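You operate a simulated robot arm through the tools that you are given. There is no shell and no other tool.

Carry out the task below with a simulated robot arm. There is one attempt and no reset: what you move stays moved.

## Task
Open up, play C3, D3, E3, F3, G3 and stand the orange block on the key that sticks.
Fine: one key at a time, in that order, no other keys.

Only the result counts: the job must be done as asked and must still hold three seconds after the hand-in. Knocking over, shifting, dropping, spilling or breaking anything else fails it.

## Robot
A 7-joint arm with a three-finger gripper, fixed in place. Base frame: the origin is at the foot of the arm, x ahead of it, y to its left, z up. Units: mm, rad, N and s.
Its first joint turns from -2.897 to 2.897 rad. Payload 2.69 kg.
The TCP is the grasp point between the finger pads, 30 mm short of the fingertips. In the tool frame z runs along the fingers and y along their closing line. The gripper opens to 128 mm. The gripper's body begins 117 mm behind the TCP.
Orientation is told as [roll, pitch, yaw] about the base's x, y, z axes, in that order, counted from this pose: with the fingers straight down and closing along the base's y, the tool's x points along the base's -x, its y along +y and its z along -z.

## Interface
- The arm moves only by the tool send_rows. Its argument "motion" is a list of rows, each a list of 7 numbers: the shift along the base's x, y, z in mm, then the turn, a rotation vector about the base's x, y, z in rad, then the gripper command, from -1 (fully open) to 1 (shut), values between in proportion. In form: [[dx, dy, dz, rx, ry, rz, grip], ...]. A call has 1 to 20 rows; each row shifts and turns the commanded pose from where the row before left it. A row lasts 0.2 s, in which the tool goes at most 50 mm and 0.15 rad; a call with a longer step from one row to the next is refused whole, and so is a gripper value outside its range. A pose out of reach is approached as far as the arm can. The call stops where the force on the tool passes 90 N (or 10 N more than at its start, if that is more) or the arm is blocked; 0.2 s more then pass. Each finger halts on what it meets, pressing with about 39 N; the grip force reading is that of the motor and also rises with nothing between the fingers. The clock runs only during rows and for 0.2 s after the last one: add rows that do not move to give the fingers time. It gives the time, the measured TCP pose, the force on the tool (base axes), the opening and the grip force at its end, in the units of the frame above (readings bear some noise), with the torque about the TCP (base axes, N m) and any sound that the robot's microphone picked up.
- Cameras (640 x 400 px; columns grow to the right, rows downward): "scene" is fixed at [49.5, 498.3, 1480.7]; the picture's right is [-0.62, -0.78, 0.00], its down [-0.61, 0.49, -0.62] and it looks along [0.48, -0.39, -0.79] (base axes); focal length 317 px, centre (320, 200). "wrist" rides on the gripper at [58, 54, -131] in the tool frame; the picture's right is [-0.68, 0.74, 0.00], its down [-0.62, -0.57, -0.55] and it looks along [-0.40, -0.37, 0.84] (tool axes); focal length 234 px, centre (320, 200). There is no depth. A picture from a camera that has moved, and an enlarged one, comes with that camera's place and axes in the base frame and with its lens.
- snapshot(camera): a new picture of that camera. No time passes.
- slide_trunk(by): slides the trunk up (or, below 0, down) by that many mm; the arm rides with it, the base frame stays. It gives what a move gives, with no picture.
- inspect(camera, box): a new picture of the part [left, top, right, bottom] of that camera's present view, enlarged. No time passes.
- finish_job(): hands the job in; it is judged then, once.

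Places have to be worked out from the pictures, the camera data and where the tool is seen. Open the gripper and draw the arm clear of the work before you hand the job in, unless the task says otherwise.

The tools are called after "Request:" as a command line: name --pt "numbers of a row" for each row, then --argument value for the rest, lists and objects as JSON in quotes. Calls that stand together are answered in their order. send_rows: Moves the arm, as the interface text tells. Its arguments: {"type":"object","properties":{"motion":{"type":"array","items":{"type":"array","items":{"type":"number"}}}},"required":["motion"]} The other tools are called the same way: slide_trunk (by) slides the trunk up or down; snapshot (camera) takes a picture; inspect (camera, box) takes an enlarged picture of a part of a camera's view; finish_job () hands the job in.

At the start:

```text
time_s: 0.0
tool_pos: [632.0, 202.7, 1055.7]
tool_rot: [0.001, -0.002, 0.0]
force: [-0.4, -0.2, 0.8]
ft_torque: [0.05, -0.03, -0.02]
width: 128.0
gripper_force: 0.0
trunk travel left (down, up): [-150.0, 200.0]
```

scene: 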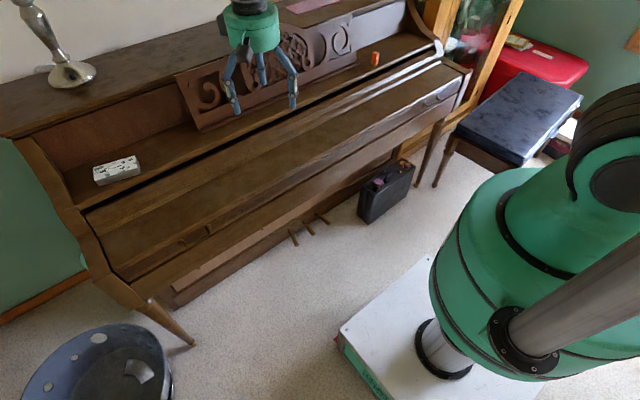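
wrist: 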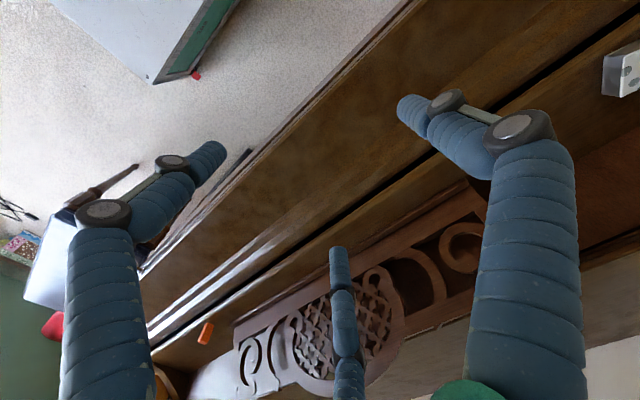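

The scene shows an upright piano with its lid closed, a small orange block on the shelf by the music stand, and a domino-like white thing on the left. I'll look closer before moving.

Request:
inspect --camera "scene" --box '[60, 60, 300, 300]'

Request:
inspect --camera "scene" --box '[280, 0, 500, 140]'

Request:
inspect --camera "scene" --box '[160, 0, 360, 130]'

Request:
inspect --camera "wrist" --box '[140, 180, 460, 400]'

```text
1.67 times, centred on (180, 180) of scene
camera zoom: at [49.5, 498.3, 1480.7], right [-0.62, -0.78, 0.0], down [-0.61, 0.49, -0.62], along [0.48, -0.39, -0.79], focal length 528 px, centre (553, 233)
```

zoom: 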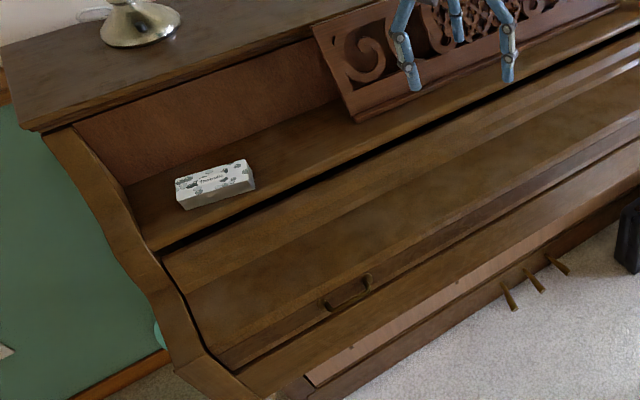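

```text
2.86 times, centred on (390, 70) of scene
camera zoom: at [49.5, 498.3, 1480.7], right [-0.62, -0.78, 0.0], down [-0.61, 0.49, -0.62], along [0.48, -0.39, -0.79], focal length 906 px, centre (120, 571)
```

zoom: 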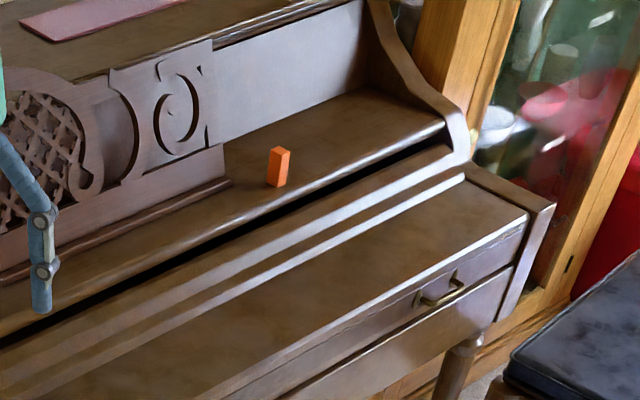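

```text
3.08 times, centred on (260, 65) of scene
camera zoom: at [49.5, 498.3, 1480.7], right [-0.62, -0.78, 0.0], down [-0.61, 0.49, -0.62], along [0.48, -0.39, -0.79], focal length 975 px, centre (505, 615)
```

zoom: 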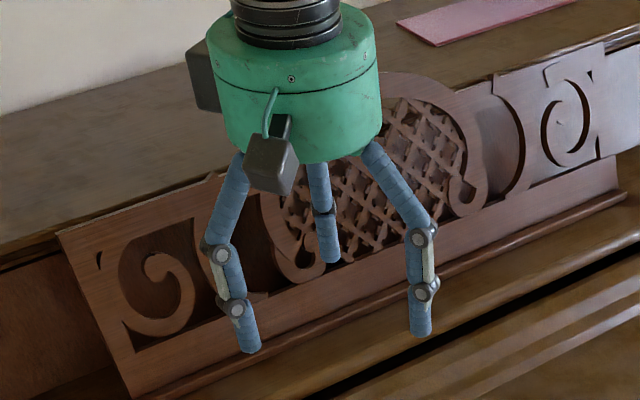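

```text
1.82 times, centred on (300, 290) of wrist
camera zoom: at [572.5, 256.3, 1186.9], right [0.68, 0.74, 0.0], down [0.62, -0.57, 0.55], along [0.4, -0.37, -0.84], focal length 426 px, centre (356, 36)
```

zoom: 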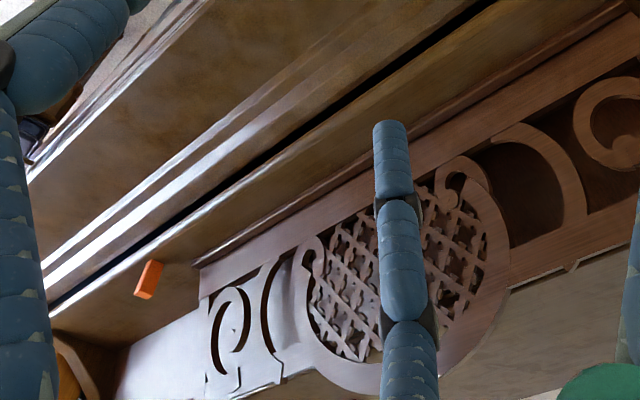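

From two views I place the orange block near (839, -414, 852) and the lid's handles near z≈750, y≈+470 and y≈-495. I'll draw the hand back toward the base and turn it to get a look at the lid's front.

Request:
send_rows --pt "-45 0 0 0 0 0.12 -1" --pt "-45 0 0 0 0 0.12 -1" --pt "-45 0 0 0 0 0.12 -1" --pt "-45 0 0 0 0 0.12 -1" --pt "-45 0 0 0 0 0.12 -1" --pt "0 0 0 0 0 0.12 -1"

Request:
snapshot --camera "wrist"

Request:
snapshot --camera "scene"

```text
time_s: 1.4
tool_pos: [404.6, 203.9, 1057.4]
tool_rot: [0.002, -0.003, 0.723]
force: [-1.1, -0.3, 0.4]
ft_torque: [0.02, -0.09, -0.03]
width: 128.0
gripper_force: 0.2
trunk travel left (down, up): [-150.0, 200.0]
```

```text
taken
camera wrist: at [324.9, 206.1, 1188.6], right [0.02, 1.0, 0.0], down [0.84, -0.02, 0.55], along [0.55, -0.01, -0.84], focal length 234 px, centre (320, 200)
```

wrist: 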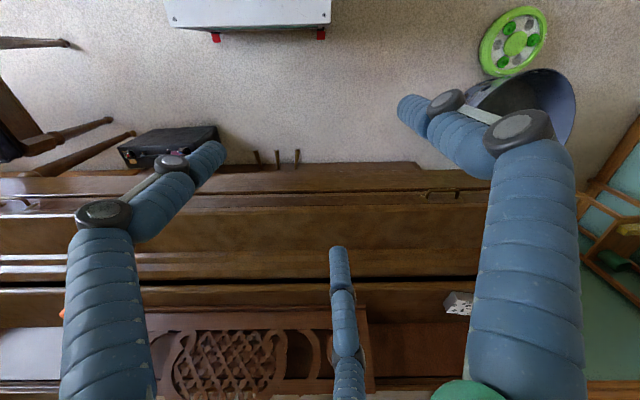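

```text
taken
```

scene: 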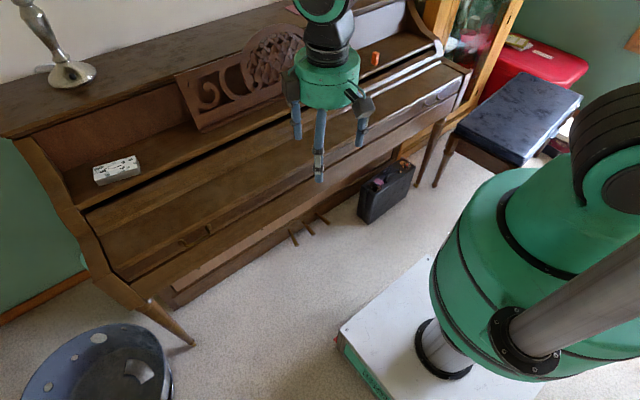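

The new wrist view is square to the piano. I'll enlarge the lid edge, handles and slot to understand how the lid opens.

Request:
inspect --camera "wrist" --box '[360, 140, 520, 240]'

Request:
inspect --camera "wrist" --box '[210, 140, 370, 300]'

Request:
inspect --camera "wrist" --box '[0, 160, 160, 340]'

Request:
inspect --camera "scene" --box '[80, 190, 240, 300]'

Request:
inspect --camera "scene" --box '[350, 40, 480, 130]'

```text
4.00 times, centred on (440, 190) of wrist
camera zoom: at [324.9, 206.1, 1188.6], right [0.02, 1.0, 0.0], down [0.84, -0.02, 0.55], along [0.55, -0.01, -0.84], focal length 937 px, centre (-160, 240)
```

zoom: 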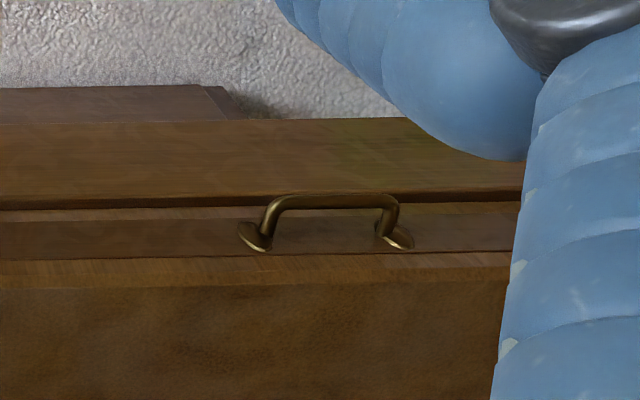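

```text
2.50 times, centred on (290, 220) of wrist
camera zoom: at [324.9, 206.1, 1188.6], right [0.02, 1.0, 0.0], down [0.84, -0.02, 0.55], along [0.55, -0.01, -0.84], focal length 585 px, centre (395, 150)
```

zoom: 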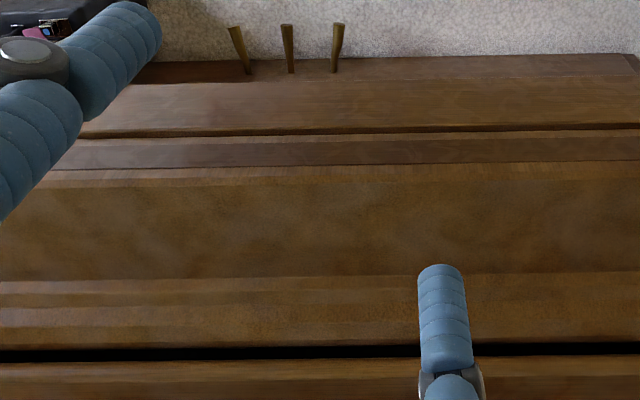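

```text
2.22 times, centred on (80, 250) of wrist
camera zoom: at [324.9, 206.1, 1188.6], right [0.02, 1.0, 0.0], down [0.84, -0.02, 0.55], along [0.55, -0.01, -0.84], focal length 520 px, centre (853, 89)
```

zoom: 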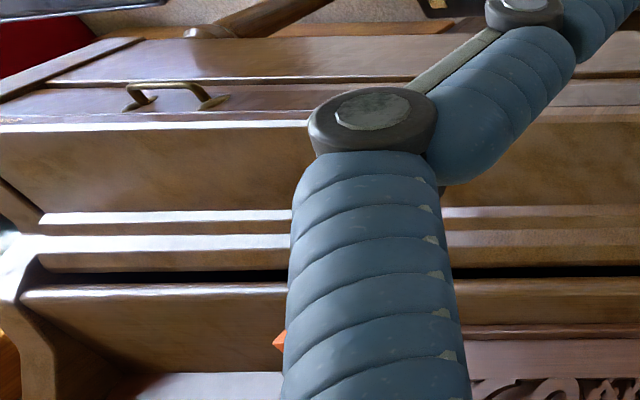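

```text
3.64 times, centred on (160, 245) of scene
camera zoom: at [49.5, 498.3, 1480.7], right [-0.62, -0.78, 0.0], down [-0.61, 0.49, -0.62], along [0.48, -0.39, -0.79], focal length 1153 px, centre (902, 36)
```

zoom: 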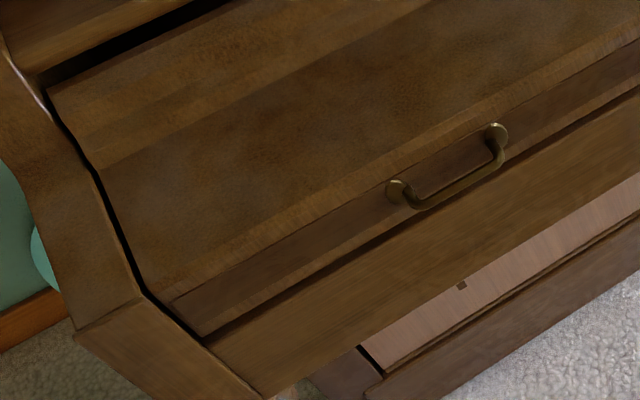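

```text
4.44 times, centred on (415, 85) of scene
camera zoom: at [49.5, 498.3, 1480.7], right [-0.62, -0.78, 0.0], down [-0.61, 0.49, -0.62], along [0.48, -0.39, -0.79], focal length 1409 px, centre (-102, 711)
```

zoom: 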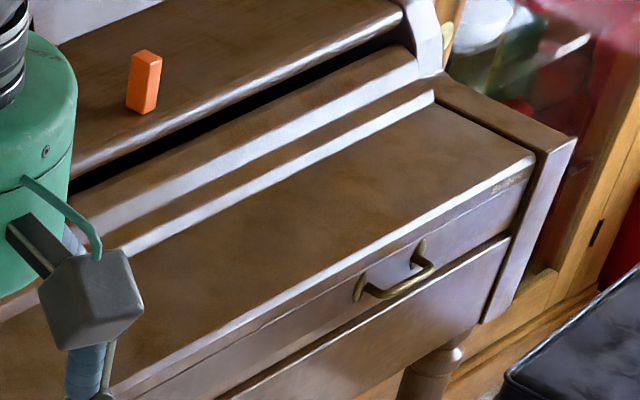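

The lid is one piece from a dark slot under the shelf (about x≈825, z≈790) to a front lip with two handles (x≈606, z≈742). To see whether it slides into the slot or hinges up, I'll lower and tilt the hand for a flatter view from the front.

Request:
send_rows --pt "0 0 -30 0 -0.1 0 -1" --pt "0 0 -30 0 -0.1 0 -1" --pt "0 0 -30 0 -0.1 0 -1" --pt "0 0 -30 0 -0.1 0 -1" --pt "0 0 -30 0 -0.1 0 -1" --pt "0 0 -20 0 -0.1 0 -1"

Request:
snapshot --camera "wrist"

```text
time_s: 2.8
tool_pos: [408.4, 203.7, 884.4]
tool_rot: [-0.425, -0.437, 0.816]
force: [0.7, 0.8, -0.4]
ft_torque: [-0.05, 0.09, -0.05]
width: 128.3
gripper_force: 0.0
trunk travel left (down, up): [-150.0, 200.0]
```

```text
taken
camera wrist: at [267.4, 206.0, 948.5], right [0.02, 1.0, 0.01], down [0.38, -0.02, 0.92], along [0.92, -0.01, -0.38], focal length 234 px, centre (320, 200)
```

wrist: 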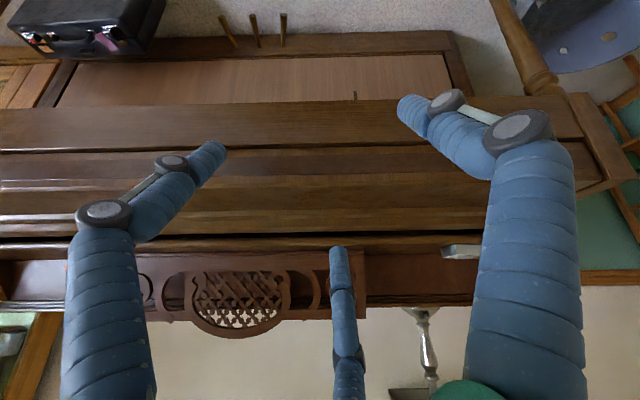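

Request:
inspect --camera "wrist" --box '[360, 130, 500, 270]'

Request:
inspect --camera "wrist" --box '[220, 130, 340, 260]'

Request:
inspect --camera "wrist" --box '[0, 130, 120, 310]'

```text
2.86 times, centred on (430, 200) of wrist
camera zoom: at [267.4, 206.0, 948.5], right [0.02, 1.0, 0.01], down [0.38, -0.02, 0.92], along [0.92, -0.01, -0.38], focal length 669 px, centre (6, 200)
```

zoom: 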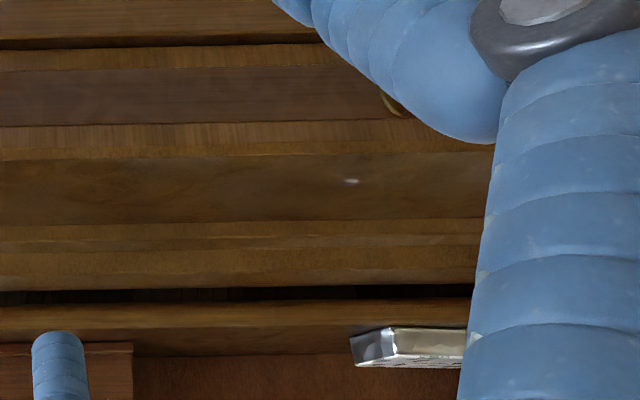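

```text
3.08 times, centred on (280, 195) of wrist
camera zoom: at [267.4, 206.0, 948.5], right [0.02, 1.0, 0.01], down [0.38, -0.02, 0.92], along [0.92, -0.01, -0.38], focal length 720 px, centre (443, 215)
```

zoom: 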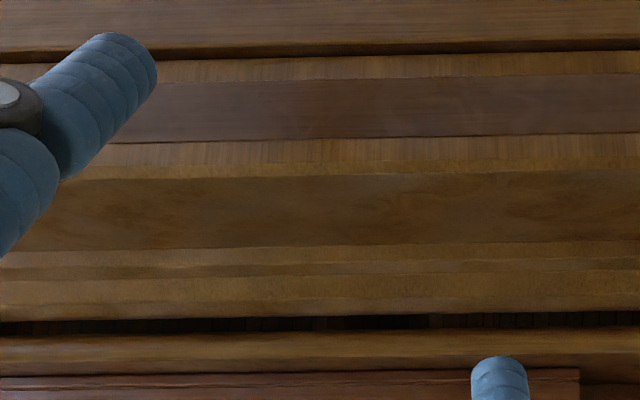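

```text
2.22 times, centred on (60, 220) of wrist
camera zoom: at [267.4, 206.0, 948.5], right [0.02, 1.0, 0.01], down [0.38, -0.02, 0.92], along [0.92, -0.01, -0.38], focal length 520 px, centre (898, 156)
```

zoom: 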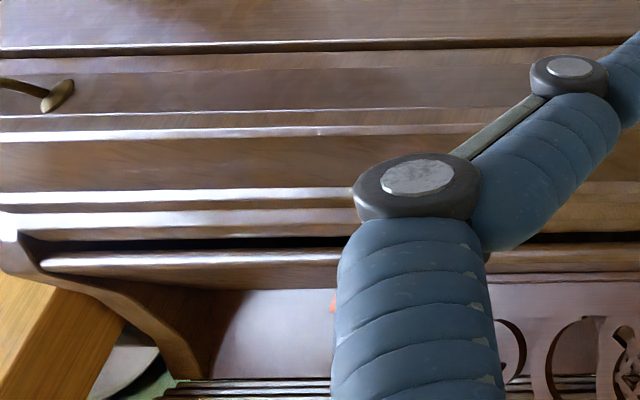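

The slot sits between the lid's raised rear (z≈808) and the shelf's underside (z≈823), so the lid most likely slides back under the shelf; the lip's front face is near x≈620, z 700–755. I'll straighten the hand, shut the fingers and stand in front of the middle of the lip.

Request:
send_rows --pt "0 -35 0 0 0.1 0 1" --pt "0 -35 0 0 0.1 0 1" --pt "0 -35 0 0 0.1 0 1" --pt "0 -35 0 0 0.1 0 1" --pt "0 -35 0 0 0.1 0 1" --pt "0 -35 0 0 0.1 0 1" --pt "25 0 -20 0 0 -0.12 1" --pt "25 0 -20 0 0 -0.12 1" --pt "25 0 -20 0 0 -0.12 1" --pt "25 0 -20 0 0 -0.12 1" --pt "25 0 -20 0 0 -0.12 1" --pt "25 0 -20 0 0 -0.12 1" --pt "0 0 0 0 0 0 1"

Request:
snapshot --camera "scene"

Request:
snapshot --camera "wrist"

```text
time_s: 5.6
tool_pos: [557.9, 0.1, 765.6]
tool_rot: [-0.001, 0.0, -0.003]
force: [0.8, -0.1, -0.2]
ft_torque: [0.01, 0.04, 0.02]
width: 2.0
gripper_force: 31.2
out of reach, approached as far as the arm can: row 6
trunk travel left (down, up): [-150.0, 200.0]
```

```text
taken
```

scene: 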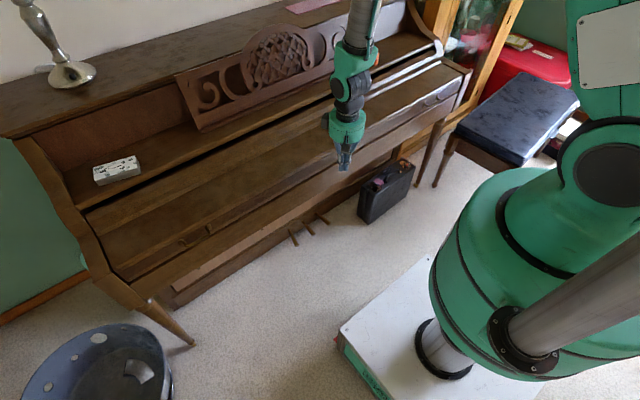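

```text
taken
camera wrist: at [499.7, 54.6, 897.6], right [0.68, 0.73, 0.0], down [0.61, -0.57, 0.55], along [0.4, -0.37, -0.84], focal length 234 px, centre (320, 200)
```

wrist: 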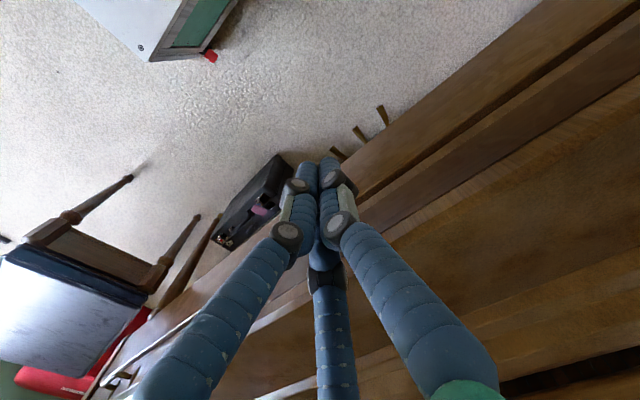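

The shut fingers are in front of the lip at its middle, tips about z=735. I'll ease forward to find contact with the lip and then see if it gives.

Request:
send_rows --pt "15 0 0 0 0 0 1" --pt "15 0 0 0 0 0 1" --pt "8 0 0 0 0 0 1" --pt "6 0 0 0 0 0 1" --pt "6 0 0 0 0 0 1" --pt "6 0 0 0 0 0 1" --pt "6 0 0 0 0 0 1"

Request:
snapshot --camera "scene"

```text
time_s: 7.2
tool_pos: [618.6, 3.0, 766.0]
tool_rot: [0.001, -0.001, -0.002]
force: [-3.2, 0.2, 1.0]
ft_torque: [-0.01, -0.06, -0.04]
width: 2.2
gripper_force: 31.6
trunk travel left (down, up): [-150.0, 200.0]
```

```text
taken
```

scene: 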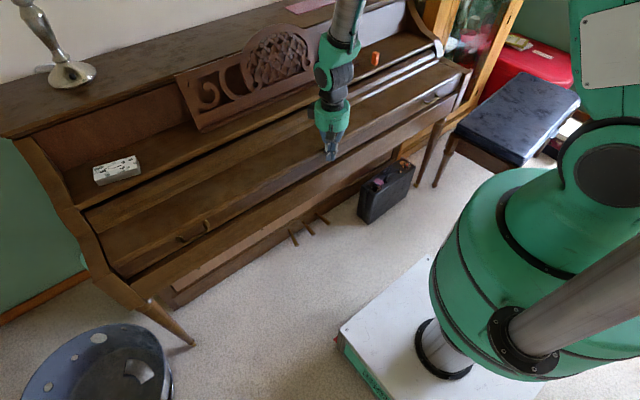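

There's a light -3 N of contact at x≈619. I'll check whether the lid has shifted.

Request:
inspect --camera "scene" --box '[80, 190, 240, 300]'

Request:
inspect --camera "scene" --box '[350, 40, 480, 130]'

```text
3.64 times, centred on (160, 245) of scene
camera zoom: at [49.5, 498.3, 1480.7], right [-0.62, -0.78, 0.0], down [-0.61, 0.49, -0.62], along [0.48, -0.39, -0.79], focal length 1153 px, centre (902, 36)
```

zoom: 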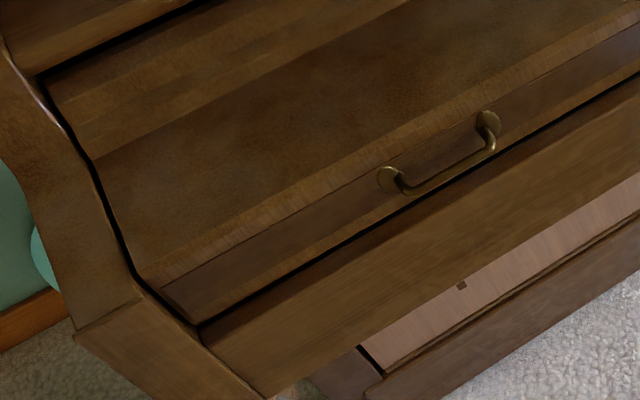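

```text
4.44 times, centred on (415, 85) of scene
camera zoom: at [49.5, 498.3, 1480.7], right [-0.62, -0.78, 0.0], down [-0.61, 0.49, -0.62], along [0.48, -0.39, -0.79], focal length 1409 px, centre (-102, 711)
```

zoom: 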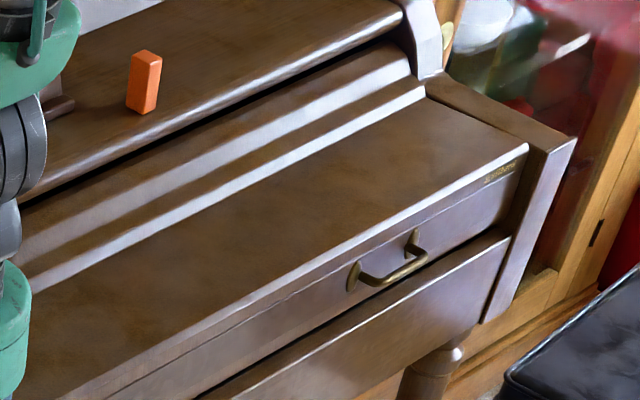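

The lid has slid back a little (the handle moved and the slot narrowed), so it is a sliding lid. I'll keep pushing straight back.

Request:
send_rows --pt "12 0 0 0 0 0 1" --pt "12 0 0 0 0 0 1" --pt "12 0 0 0 0 0 1" --pt "12 0 0 0 0 0 1" --pt "12 0 0 0 0 0 1"

Request:
snapshot --camera "scene"

Request:
snapshot --camera "wrist"

```text
time_s: 8.4
tool_pos: [680.6, 2.7, 765.7]
tool_rot: [0.001, 0.0, 0.0]
force: [-0.2, 0.8, 0.4]
ft_torque: [0.02, -0.02, -0.02]
width: 2.1
gripper_force: 31.9
trunk travel left (down, up): [-150.0, 200.0]
```

```text
taken
```

scene: 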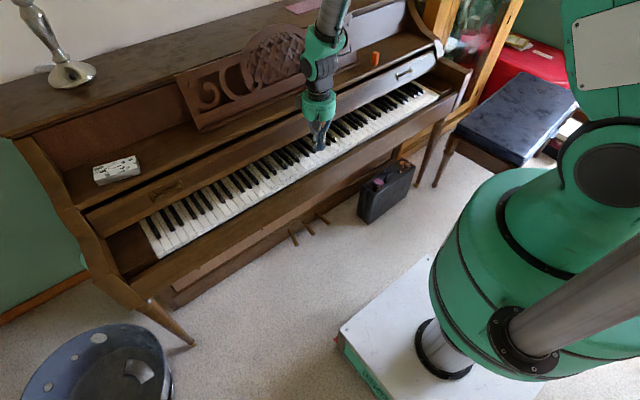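

```text
taken
camera wrist: at [621.7, 56.6, 897.0], right [0.68, 0.74, 0.0], down [0.62, -0.57, 0.55], along [0.4, -0.37, -0.84], focal length 234 px, centre (320, 200)
```

wrist: 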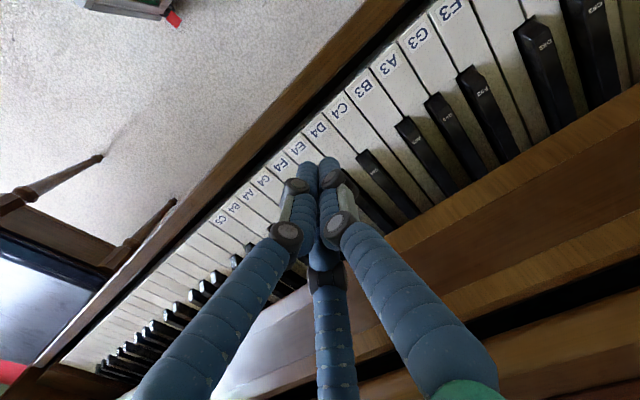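

The lid glided back and the labelled keyboard is exposed. I'll check how far the lid is open and read the key labels.

Request:
inspect --camera "scene" --box '[80, 140, 240, 270]'

Request:
inspect --camera "scene" --box '[220, 40, 470, 200]'

Request:
inspect --camera "wrist" --box '[300, 0, 640, 240]'

```text
3.08 times, centred on (160, 205) of scene
camera zoom: at [49.5, 498.3, 1480.7], right [-0.62, -0.78, 0.0], down [-0.61, 0.49, -0.62], along [0.48, -0.39, -0.79], focal length 975 px, centre (812, 185)
```

zoom: 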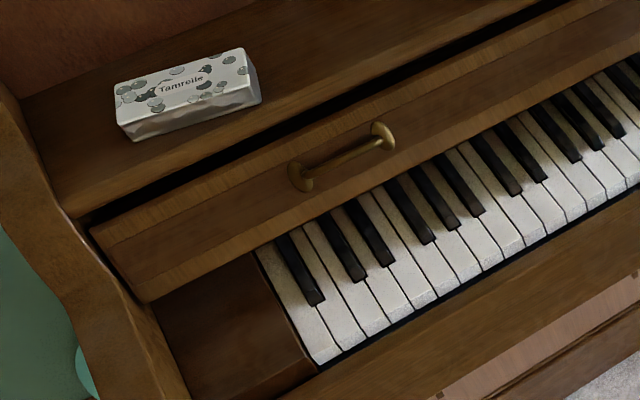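

```text
2.50 times, centred on (345, 120) of scene
camera zoom: at [49.5, 498.3, 1480.7], right [-0.62, -0.78, 0.0], down [-0.61, 0.49, -0.62], along [0.48, -0.39, -0.79], focal length 792 px, centre (258, 400)
```

zoom: 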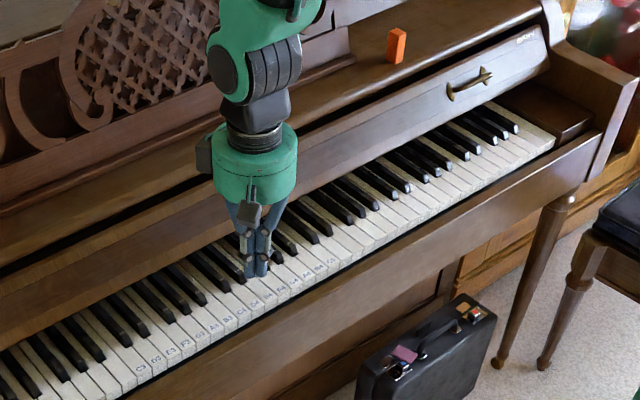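

```text
1.67 times, centred on (470, 120) of wrist
camera zoom: at [621.7, 56.6, 897.0], right [0.68, 0.74, 0.0], down [0.62, -0.57, 0.55], along [0.4, -0.37, -0.84], focal length 390 px, centre (70, 333)
```

zoom: 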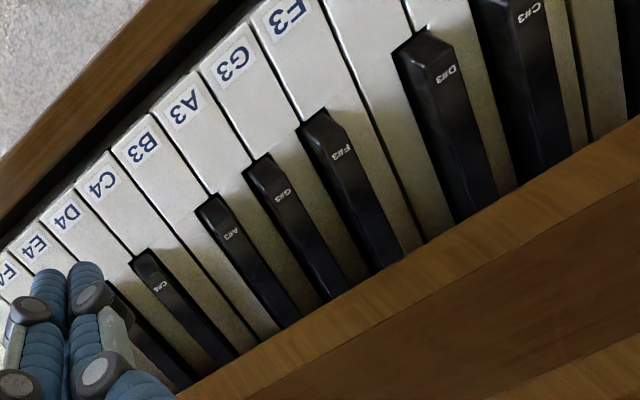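

The keys are open and labelled. I'll lift straight up off the keyboard and turn the hand for a top view of the C3–G3 region and the lid.

Request:
send_rows --pt "0 0 30 0 0 0 1" --pt "0 0 40 0 0 0 1" --pt "-10 20 40 0 0 0.12 1" --pt "-15 30 40 0 0 0.12 1" --pt "-15 30 40 0 0 0.12 1" --pt "-15 30 0 0 0 0.12 1" --pt "-15 30 0 0 0 0.12 1" --pt "-10 22 0 0 0 0.12 1"

Request:
snapshot --camera "wrist"

Request:
snapshot --camera "scene"

```text
refused: row 4 steps farther than a row can; nothing moved
```

```text
taken
camera wrist: at [621.7, 56.6, 897.0], right [0.68, 0.74, 0.0], down [0.62, -0.57, 0.55], along [0.4, -0.37, -0.84], focal length 234 px, centre (320, 200)
```

wrist: 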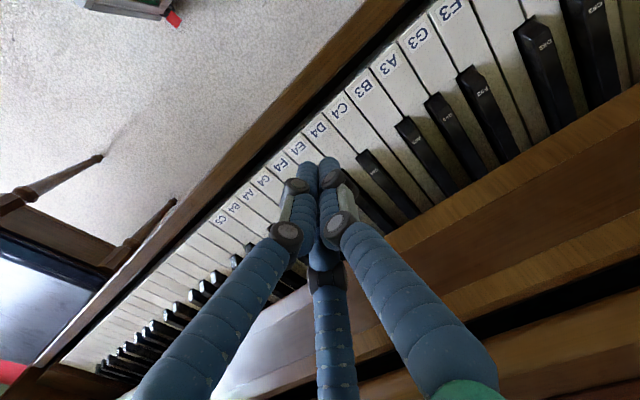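

```text
taken
```

scene: 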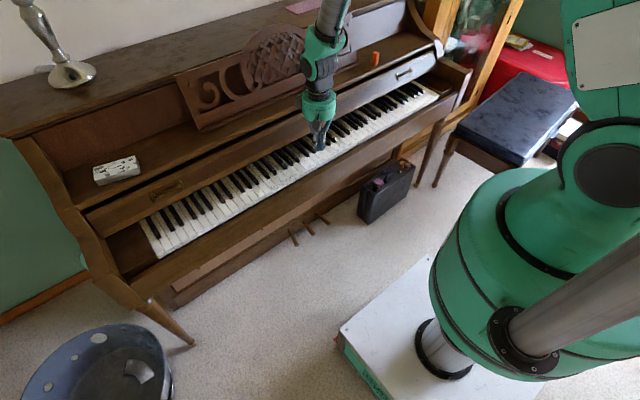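

A combined step was over 50 mm, so nothing moved. I'll resend the same path with smaller steps.

Request:
send_rows --pt "0 0 30 0 0 0 1" --pt "0 0 40 0 0 0 1" --pt "-10 20 40 0 0 0.12 1" --pt "-15 25 30 0 0 0.12 1" --pt "-15 25 30 0 0 0.12 1" --pt "-15 30 20 0 0 0.12 1" --pt "-15 30 0 0 0 0.12 1" --pt "-10 30 0 0 0 0.12 1"

Request:
snapshot --camera "wrist"

Request:
snapshot --camera "scene"

```text
time_s: 10.2
tool_pos: [599.4, 161.4, 956.9]
tool_rot: [-0.001, -0.001, 0.72]
force: [-0.6, 0.2, 0.5]
ft_torque: [0.04, -0.01, 0.01]
width: 2.1
gripper_force: 31.4
trunk travel left (down, up): [-150.0, 200.0]
```

```text
taken
camera wrist: at [520.4, 164.3, 1087.4], right [0.02, 1.0, 0.0], down [0.84, -0.02, 0.55], along [0.55, -0.01, -0.84], focal length 234 px, centre (320, 200)
```

wrist: 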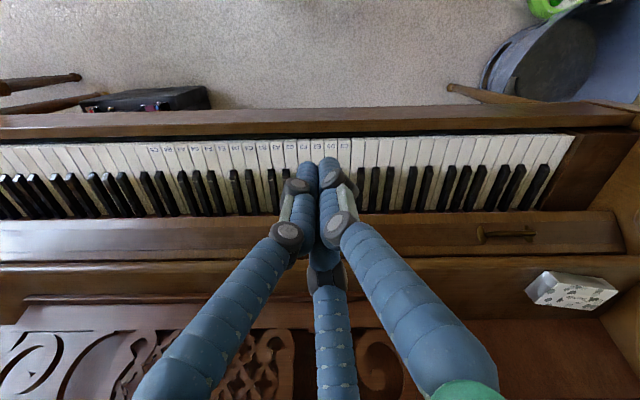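

```text
taken
```

scene: 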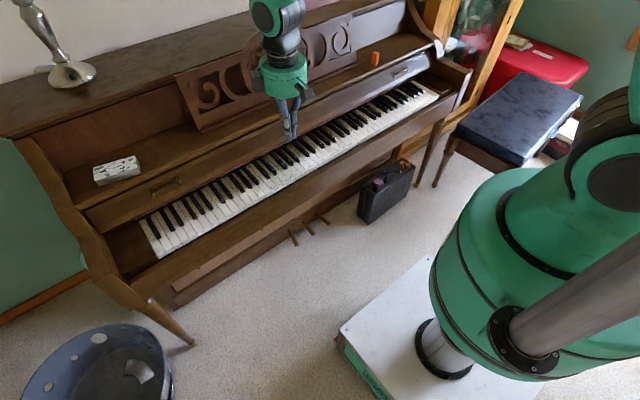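

Request:
inspect --camera "wrist" --box '[220, 110, 400, 220]'

Request:
inspect --camera "wrist" --box '[60, 110, 280, 290]'

Request:
inspect --camera "scene" --box '[190, 100, 340, 210]'

Request:
inspect --camera "wrist" --box '[440, 110, 640, 310]'

```text
3.56 times, centred on (310, 165) of wrist
camera zoom: at [520.4, 164.3, 1087.4], right [0.02, 1.0, 0.0], down [0.84, -0.02, 0.55], along [0.55, -0.01, -0.84], focal length 833 px, centre (356, 324)
```

zoom: 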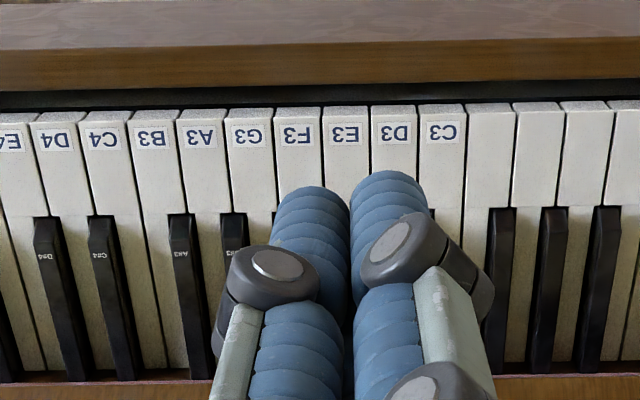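

```text
2.22 times, centred on (170, 200) of wrist
camera zoom: at [520.4, 164.3, 1087.4], right [0.02, 1.0, 0.0], down [0.84, -0.02, 0.55], along [0.55, -0.01, -0.84], focal length 520 px, centre (653, 200)
```

zoom: 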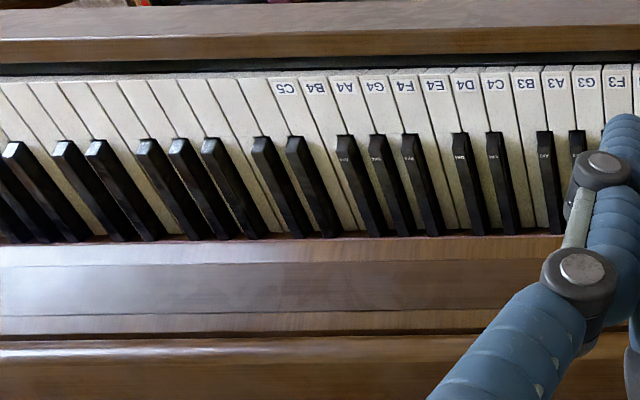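

```text
3.64 times, centred on (265, 155) of scene
camera zoom: at [49.5, 498.3, 1480.7], right [-0.62, -0.78, 0.0], down [-0.61, 0.49, -0.62], along [0.48, -0.39, -0.79], focal length 1153 px, centre (520, 364)
```

zoom: 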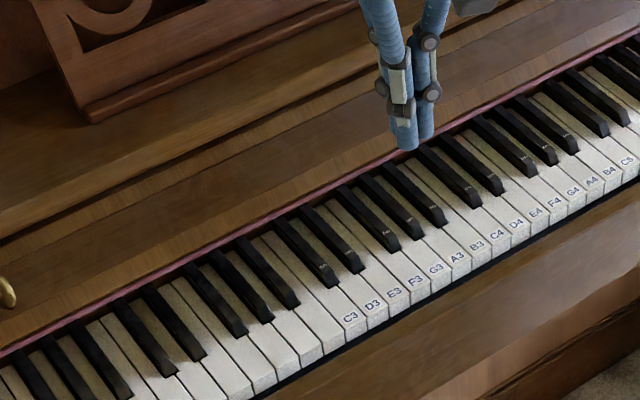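

```text
2.00 times, centred on (540, 210) of wrist
camera zoom: at [520.4, 164.3, 1087.4], right [0.02, 1.0, 0.0], down [0.84, -0.02, 0.55], along [0.55, -0.01, -0.84], focal length 468 px, centre (-120, 180)
```

zoom: 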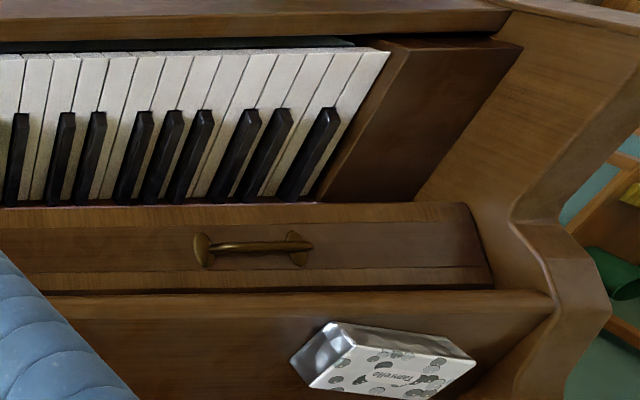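

The labels C3–G3 are readable: I place C3's label at about (660, 201.5, 705) with a pitch of ~23.4 mm toward -y, and the black keys' fronts near x≈699. I'll turn the fingers so they close along x (16 mm across the key) and tilt them forward so a single finger edge leads, then look from there.

Request:
send_rows --pt "0 5 0 0 0 0.1418 1" --pt "0 5 0 0 0 0.1418 1" --pt "0 5 0 0 0 0.1418 1" --pt "0 5 0 0 0 0.1418 1" --pt "0 10 0 0 0 0.1418 1" --pt "0 10 0 0 0 0.1418 1" --pt "5 0 -20 0 -0.12 0 1" --pt "5 0 -20 0 -0.12 0 1" --pt "5 0 -20 0 -0.12 0 1" --pt "5 0 -20 0 -0.12 0 1" --pt "5 0 -20 0 -0.12 0 1" --pt "0 0 0 0 0 0 1"

Request:
snapshot --camera "wrist"

Request:
snapshot --camera "scene"

```text
time_s: 12.8
tool_pos: [625.0, 200.9, 861.6]
tool_rot: [-0.578, 0.003, 1.567]
force: [0.0, -0.2, 0.2]
ft_torque: [-0.01, 0.01, -0.01]
width: 2.3
gripper_force: 31.5
out of reach, approached as far as the arm can: row 11
trunk travel left (down, up): [-150.0, 200.0]
```

```text
taken
camera wrist: at [507.6, 143.4, 943.0], right [-0.61, 0.68, -0.41], down [0.17, 0.62, 0.77], along [0.77, 0.4, -0.5], focal length 234 px, centre (320, 200)
```

wrist: 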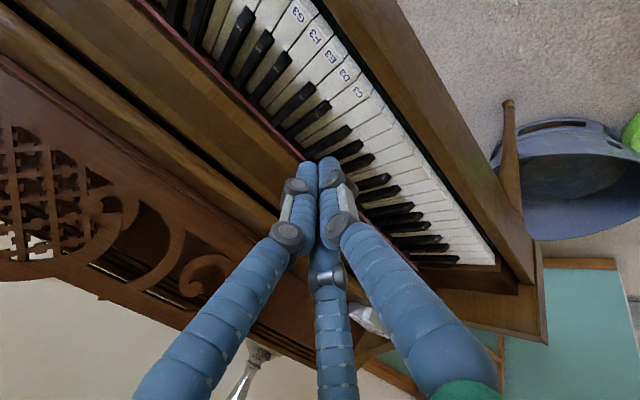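

```text
taken
```

scene: 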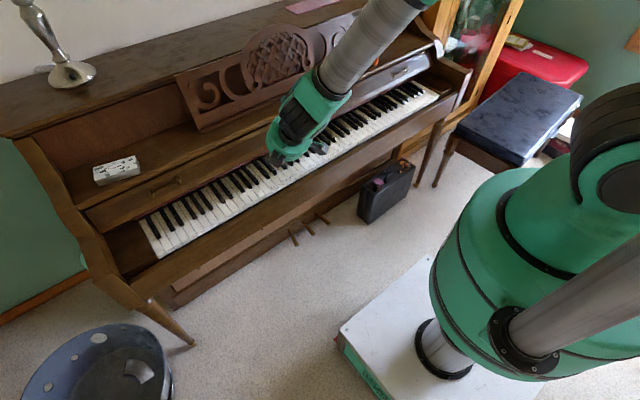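

The tilt reached about 0.58 rad, a limit for the arm, so I'll ease it to ~0.47 rad and come down to hover above C3 with the leading finger edge about 30 mm over the key.

Request:
send_rows --pt "10 0 -20 0 0.06 0 1" --pt "10 0 -20 0 0.06 0 1" --pt "10 0 -20 0 0 0 1" --pt "9 0 -20 0 0 0 1" --pt "0 0 -10 0 0 0 1" --pt "0 0 0 0 0 0 1"

Request:
snapshot --camera "wrist"

Request:
inspect --camera "scene" --box '[190, 100, 340, 210]'

Request:
inspect --camera "wrist" --box '[240, 60, 420, 220]'

```text
time_s: 14.2
tool_pos: [664.2, 201.1, 770.9]
tool_rot: [-0.48, 0.0, 1.569]
force: [0.2, 0.2, -0.5]
ft_torque: [-0.02, 0.0, -0.01]
width: 1.8
gripper_force: 32.0
trunk travel left (down, up): [-150.0, 200.0]
```

```text
taken
camera wrist: at [555.3, 142.4, 861.5], right [-0.65, 0.68, -0.34], down [0.25, 0.62, 0.75], along [0.72, 0.4, -0.57], focal length 234 px, centre (320, 200)
```

wrist: 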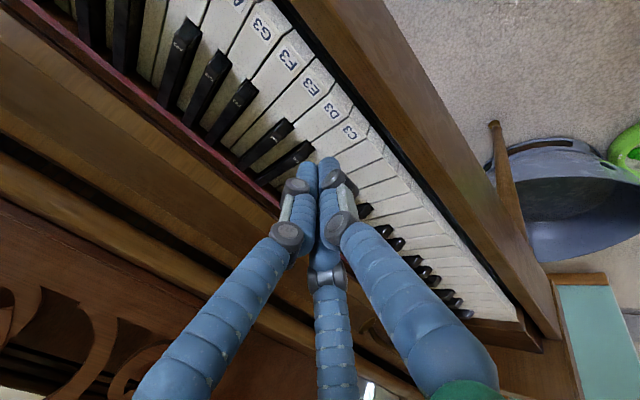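

```text
3.64 times, centred on (265, 155) of scene
camera zoom: at [49.5, 498.3, 1480.7], right [-0.62, -0.78, 0.0], down [-0.61, 0.49, -0.62], along [0.48, -0.39, -0.79], focal length 1153 px, centre (520, 364)
```

zoom: 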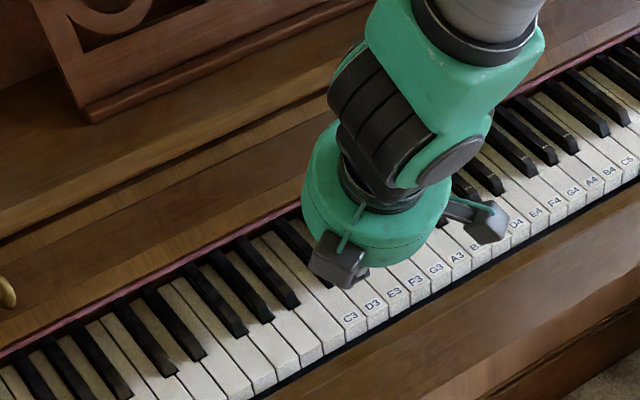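

```text
2.50 times, centred on (330, 140) of wrist
camera zoom: at [555.3, 142.4, 861.5], right [-0.65, 0.68, -0.34], down [0.25, 0.62, 0.75], along [0.72, 0.4, -0.57], focal length 585 px, centre (295, 350)
```

zoom: 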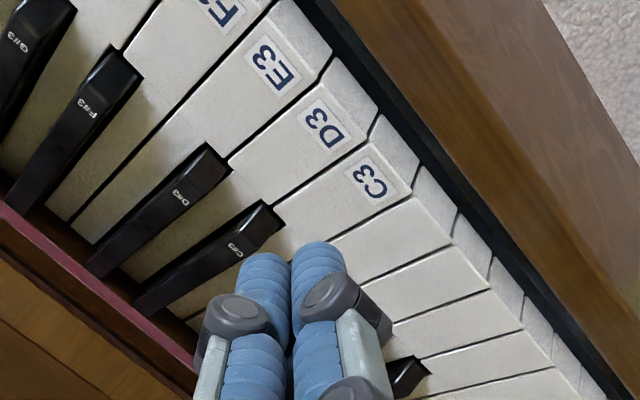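

The finger sits centred on C3's line (y≈201) just behind the label. I'll lower it gradually, reading force and sound.

Request:
send_rows --pt "0 0 -5 0 0 0 1" --pt "0 0 -5 0 0 0 1" --pt "0 0 -5 0 0 0 1" --pt "0 0 -4 0 0 0 1"

Request:
inspect --camera "wrist" --box '[240, 60, 420, 220]'

```text
time_s: 15.2
tool_pos: [661.2, 200.8, 751.4]
tool_rot: [-0.481, 0.0, 1.57]
force: [-0.4, -0.3, -0.2]
ft_torque: [0.01, -0.02, 0.03]
width: 2.5
gripper_force: 30.7
trunk travel left (down, up): [-150.0, 200.0]
```

```text
2.50 times, centred on (330, 140) of wrist
camera zoom: at [554.6, 142.5, 842.7], right [-0.65, 0.68, -0.34], down [0.25, 0.62, 0.75], along [0.72, 0.4, -0.57], focal length 585 px, centre (295, 350)
```

zoom: 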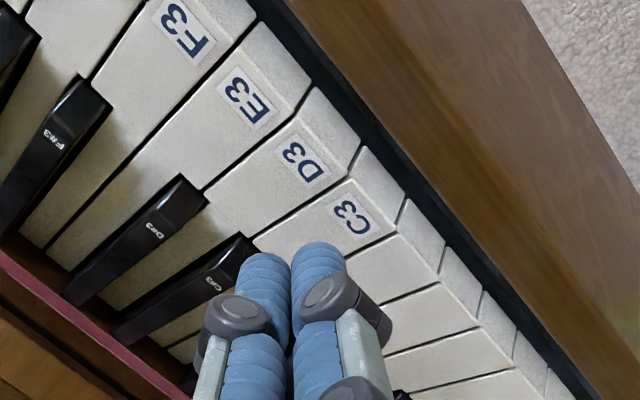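

No contact yet with the edge near z≈720. I'll go on down in 3 mm steps.

Request:
send_rows --pt "0 0 -3 0 0 0 1" --pt "0 0 -3 0 0 0 1" --pt "0 0 -3 0 0 0 1"

Request:
inspect --camera "wrist" --box '[240, 60, 420, 220]'

```text
time_s: 16.0
tool_pos: [663.3, 200.8, 741.2]
tool_rot: [-0.48, 0.0, 1.573]
force: [0.0, 0.4, -0.5]
ft_torque: [0.0, 0.01, 0.0]
width: 2.1
gripper_force: 31.2
trunk travel left (down, up): [-150.0, 200.0]
```

```text
2.50 times, centred on (330, 140) of wrist
camera zoom: at [555.1, 142.5, 833.2], right [-0.65, 0.68, -0.34], down [0.25, 0.62, 0.75], along [0.72, 0.4, -0.57], focal length 585 px, centre (295, 350)
```

zoom: 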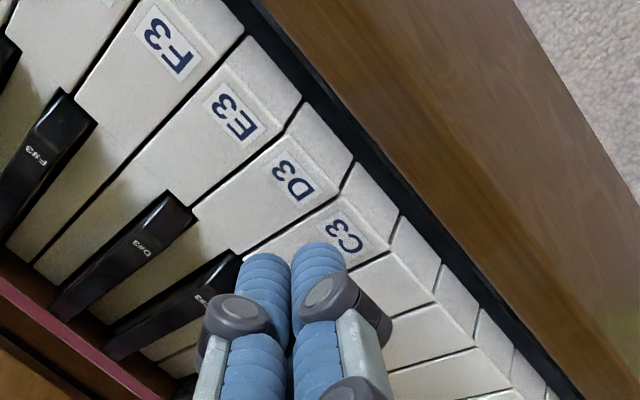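

Still free at edge z≈710, and the finger looks centred between C3's two seams. Going down in 2 mm steps.

Request:
send_rows --pt "0 0 -2 0 0 0 1" --pt "0 0 -2 0 0 0 1"

```text
time_s: 16.6
tool_pos: [664.4, 200.7, 738.0]
tool_rot: [-0.481, 0.0, 1.571]
force: [-0.8, -0.5, 0.1]
ft_torque: [-0.01, 0.01, 0.01]
width: 2.2
gripper_force: 31.8
trunk travel left (down, up): [-150.0, 200.0]
```

Edge near z≈706.5 and still no force; continuing down.

Request:
send_rows --pt "0 0 -2 0 0 0 1" --pt "0 0 -2 0 0 0 1"

Request:
inspect --camera "wrist" --box '[240, 60, 420, 220]'

```text
time_s: 17.2
tool_pos: [663.7, 200.7, 733.2]
tool_rot: [-0.481, 0.0, 1.571]
force: [-0.4, -0.1, 0.5]
ft_torque: [0.01, -0.01, -0.01]
width: 2.3
gripper_force: 31.2
trunk travel left (down, up): [-150.0, 200.0]
```

```text
2.50 times, centred on (330, 140) of wrist
camera zoom: at [555.5, 142.7, 825.3], right [-0.65, 0.68, -0.34], down [0.25, 0.62, 0.75], along [0.72, 0.4, -0.57], focal length 585 px, centre (295, 350)
```

zoom: 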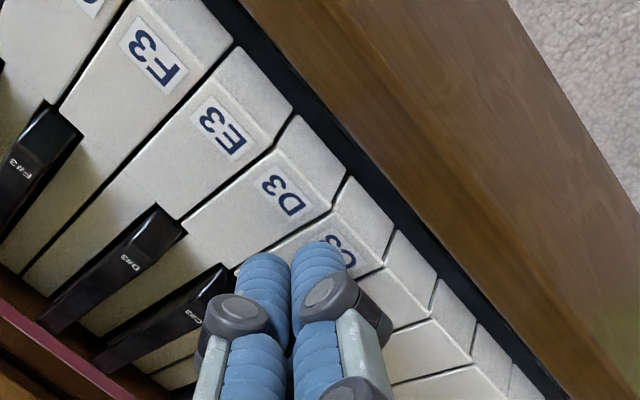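

Edge near z≈702 and the force is only noise so far; two more small steps.

Request:
send_rows --pt "0 0 -1.5 0 0 0 1" --pt "0 0 -1.5 0 0 0 1"

Request:
inspect --camera "wrist" --box '[240, 60, 420, 220]'

```text
time_s: 17.8
tool_pos: [664.9, 200.1, 730.5]
tool_rot: [-0.481, 0.001, 1.569]
force: [-0.4, -0.1, 0.7]
ft_torque: [0.0, 0.0, 0.03]
width: 2.2
gripper_force: 31.6
trunk travel left (down, up): [-150.0, 200.0]
```

```text
2.50 times, centred on (330, 140) of wrist
camera zoom: at [555.1, 142.6, 822.3], right [-0.65, 0.68, -0.34], down [0.25, 0.62, 0.75], along [0.72, 0.4, -0.57], focal length 585 px, centre (295, 350)
```

zoom: 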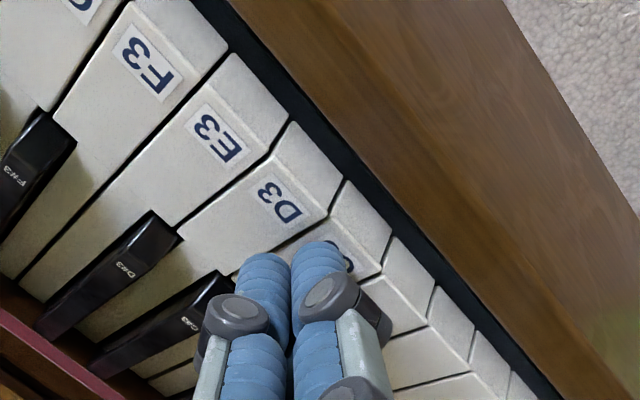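

Edge near z≈699.5; C3 doesn't look lowered yet. Continuing down slowly.

Request:
send_rows --pt "0 0 -1.5 0 0 0 1" --pt "0 0 -1.5 0 0 0 1"

Request:
inspect --camera "wrist" --box '[270, 100, 390, 180]'

```text
time_s: 18.4
tool_pos: [663.0, 199.9, 729.4]
tool_rot: [-0.482, 0.001, 1.57]
force: [0.9, 0.8, -0.4]
ft_torque: [-0.04, 0.02, 0.01]
width: 2.3
gripper_force: 31.7
trunk travel left (down, up): [-150.0, 200.0]
```

```text
5.00 times, centred on (330, 140) of wrist
camera zoom: at [555.3, 142.5, 819.6], right [-0.65, 0.68, -0.34], down [0.25, 0.62, 0.75], along [0.72, 0.4, -0.57], focal length 1171 px, centre (270, 500)
```

zoom: 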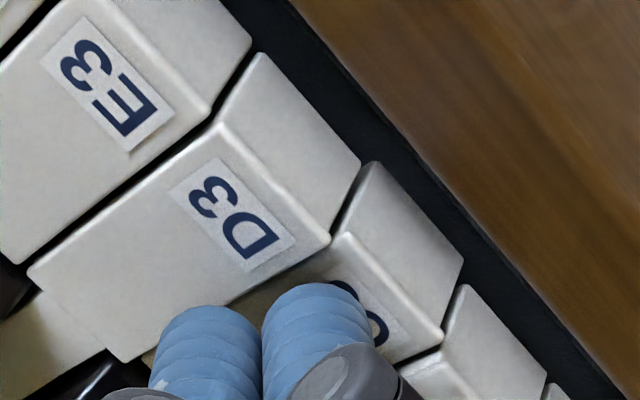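

C3's front edge now sits a couple of mm below its neighbours, so contact is at z≈699 with very light force. I'll press on through the dip, watching for the note.

Request:
send_rows --pt "0 0 -2 0 0 0 1" --pt "0 0 -2 0 0 0 1"

Request:
inspect --camera "wrist" --box '[270, 100, 390, 180]'

```text
time_s: 19.0
tool_pos: [661.8, 201.8, 724.0]
tool_rot: [-0.481, -0.001, 1.571]
force: [-0.5, 0.9, 0.9]
ft_torque: [0.02, 0.0, 0.02]
width: 2.1
gripper_force: 30.9
trunk travel left (down, up): [-150.0, 200.0]
heard: click
```

```text
5.00 times, centred on (330, 140) of wrist
camera zoom: at [554.6, 142.7, 815.7], right [-0.65, 0.68, -0.34], down [0.25, 0.62, 0.75], along [0.72, 0.4, -0.57], focal length 1171 px, centre (270, 500)
```

zoom: 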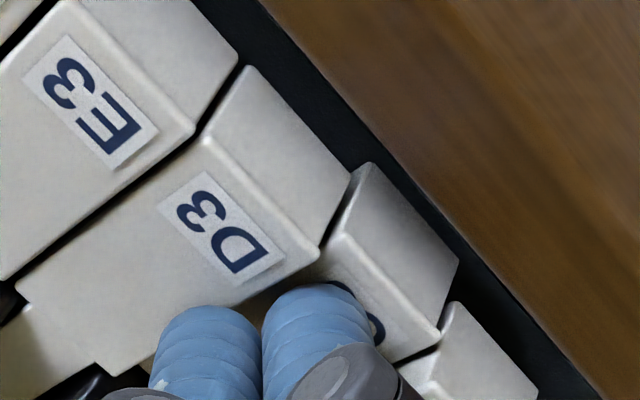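

A "click" was heard with C3 about 6 mm down. I'll press further to the key's bottom to see whether the note itself follows.

Request:
send_rows --pt "0 0 -1.5 0 0 0 1" --pt "0 0 -1.5 0 0 0 1"

Request:
inspect --camera "wrist" --box '[270, 100, 390, 180]'

```text
time_s: 19.6
tool_pos: [663.4, 200.2, 720.8]
tool_rot: [-0.482, 0.0, 1.567]
force: [-2.3, -12.0, 11.5]
ft_torque: [-0.16, -0.09, -0.31]
width: 2.0
gripper_force: 31.6
trunk travel left (down, up): [-150.0, 200.0]
```

```text
5.00 times, centred on (330, 140) of wrist
camera zoom: at [554.7, 142.1, 813.0], right [-0.65, 0.68, -0.34], down [0.25, 0.62, 0.75], along [0.72, 0.4, -0.57], focal length 1171 px, centre (270, 500)
```

zoom: 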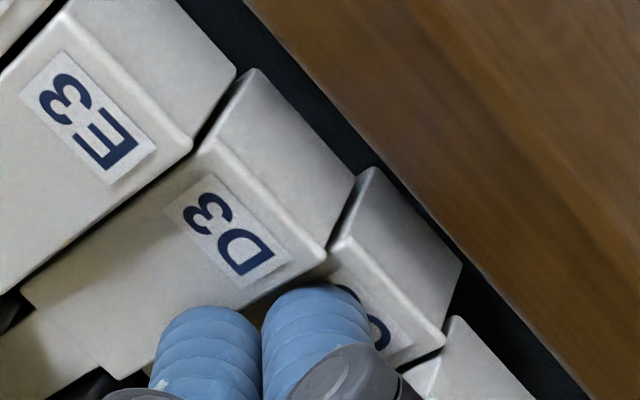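

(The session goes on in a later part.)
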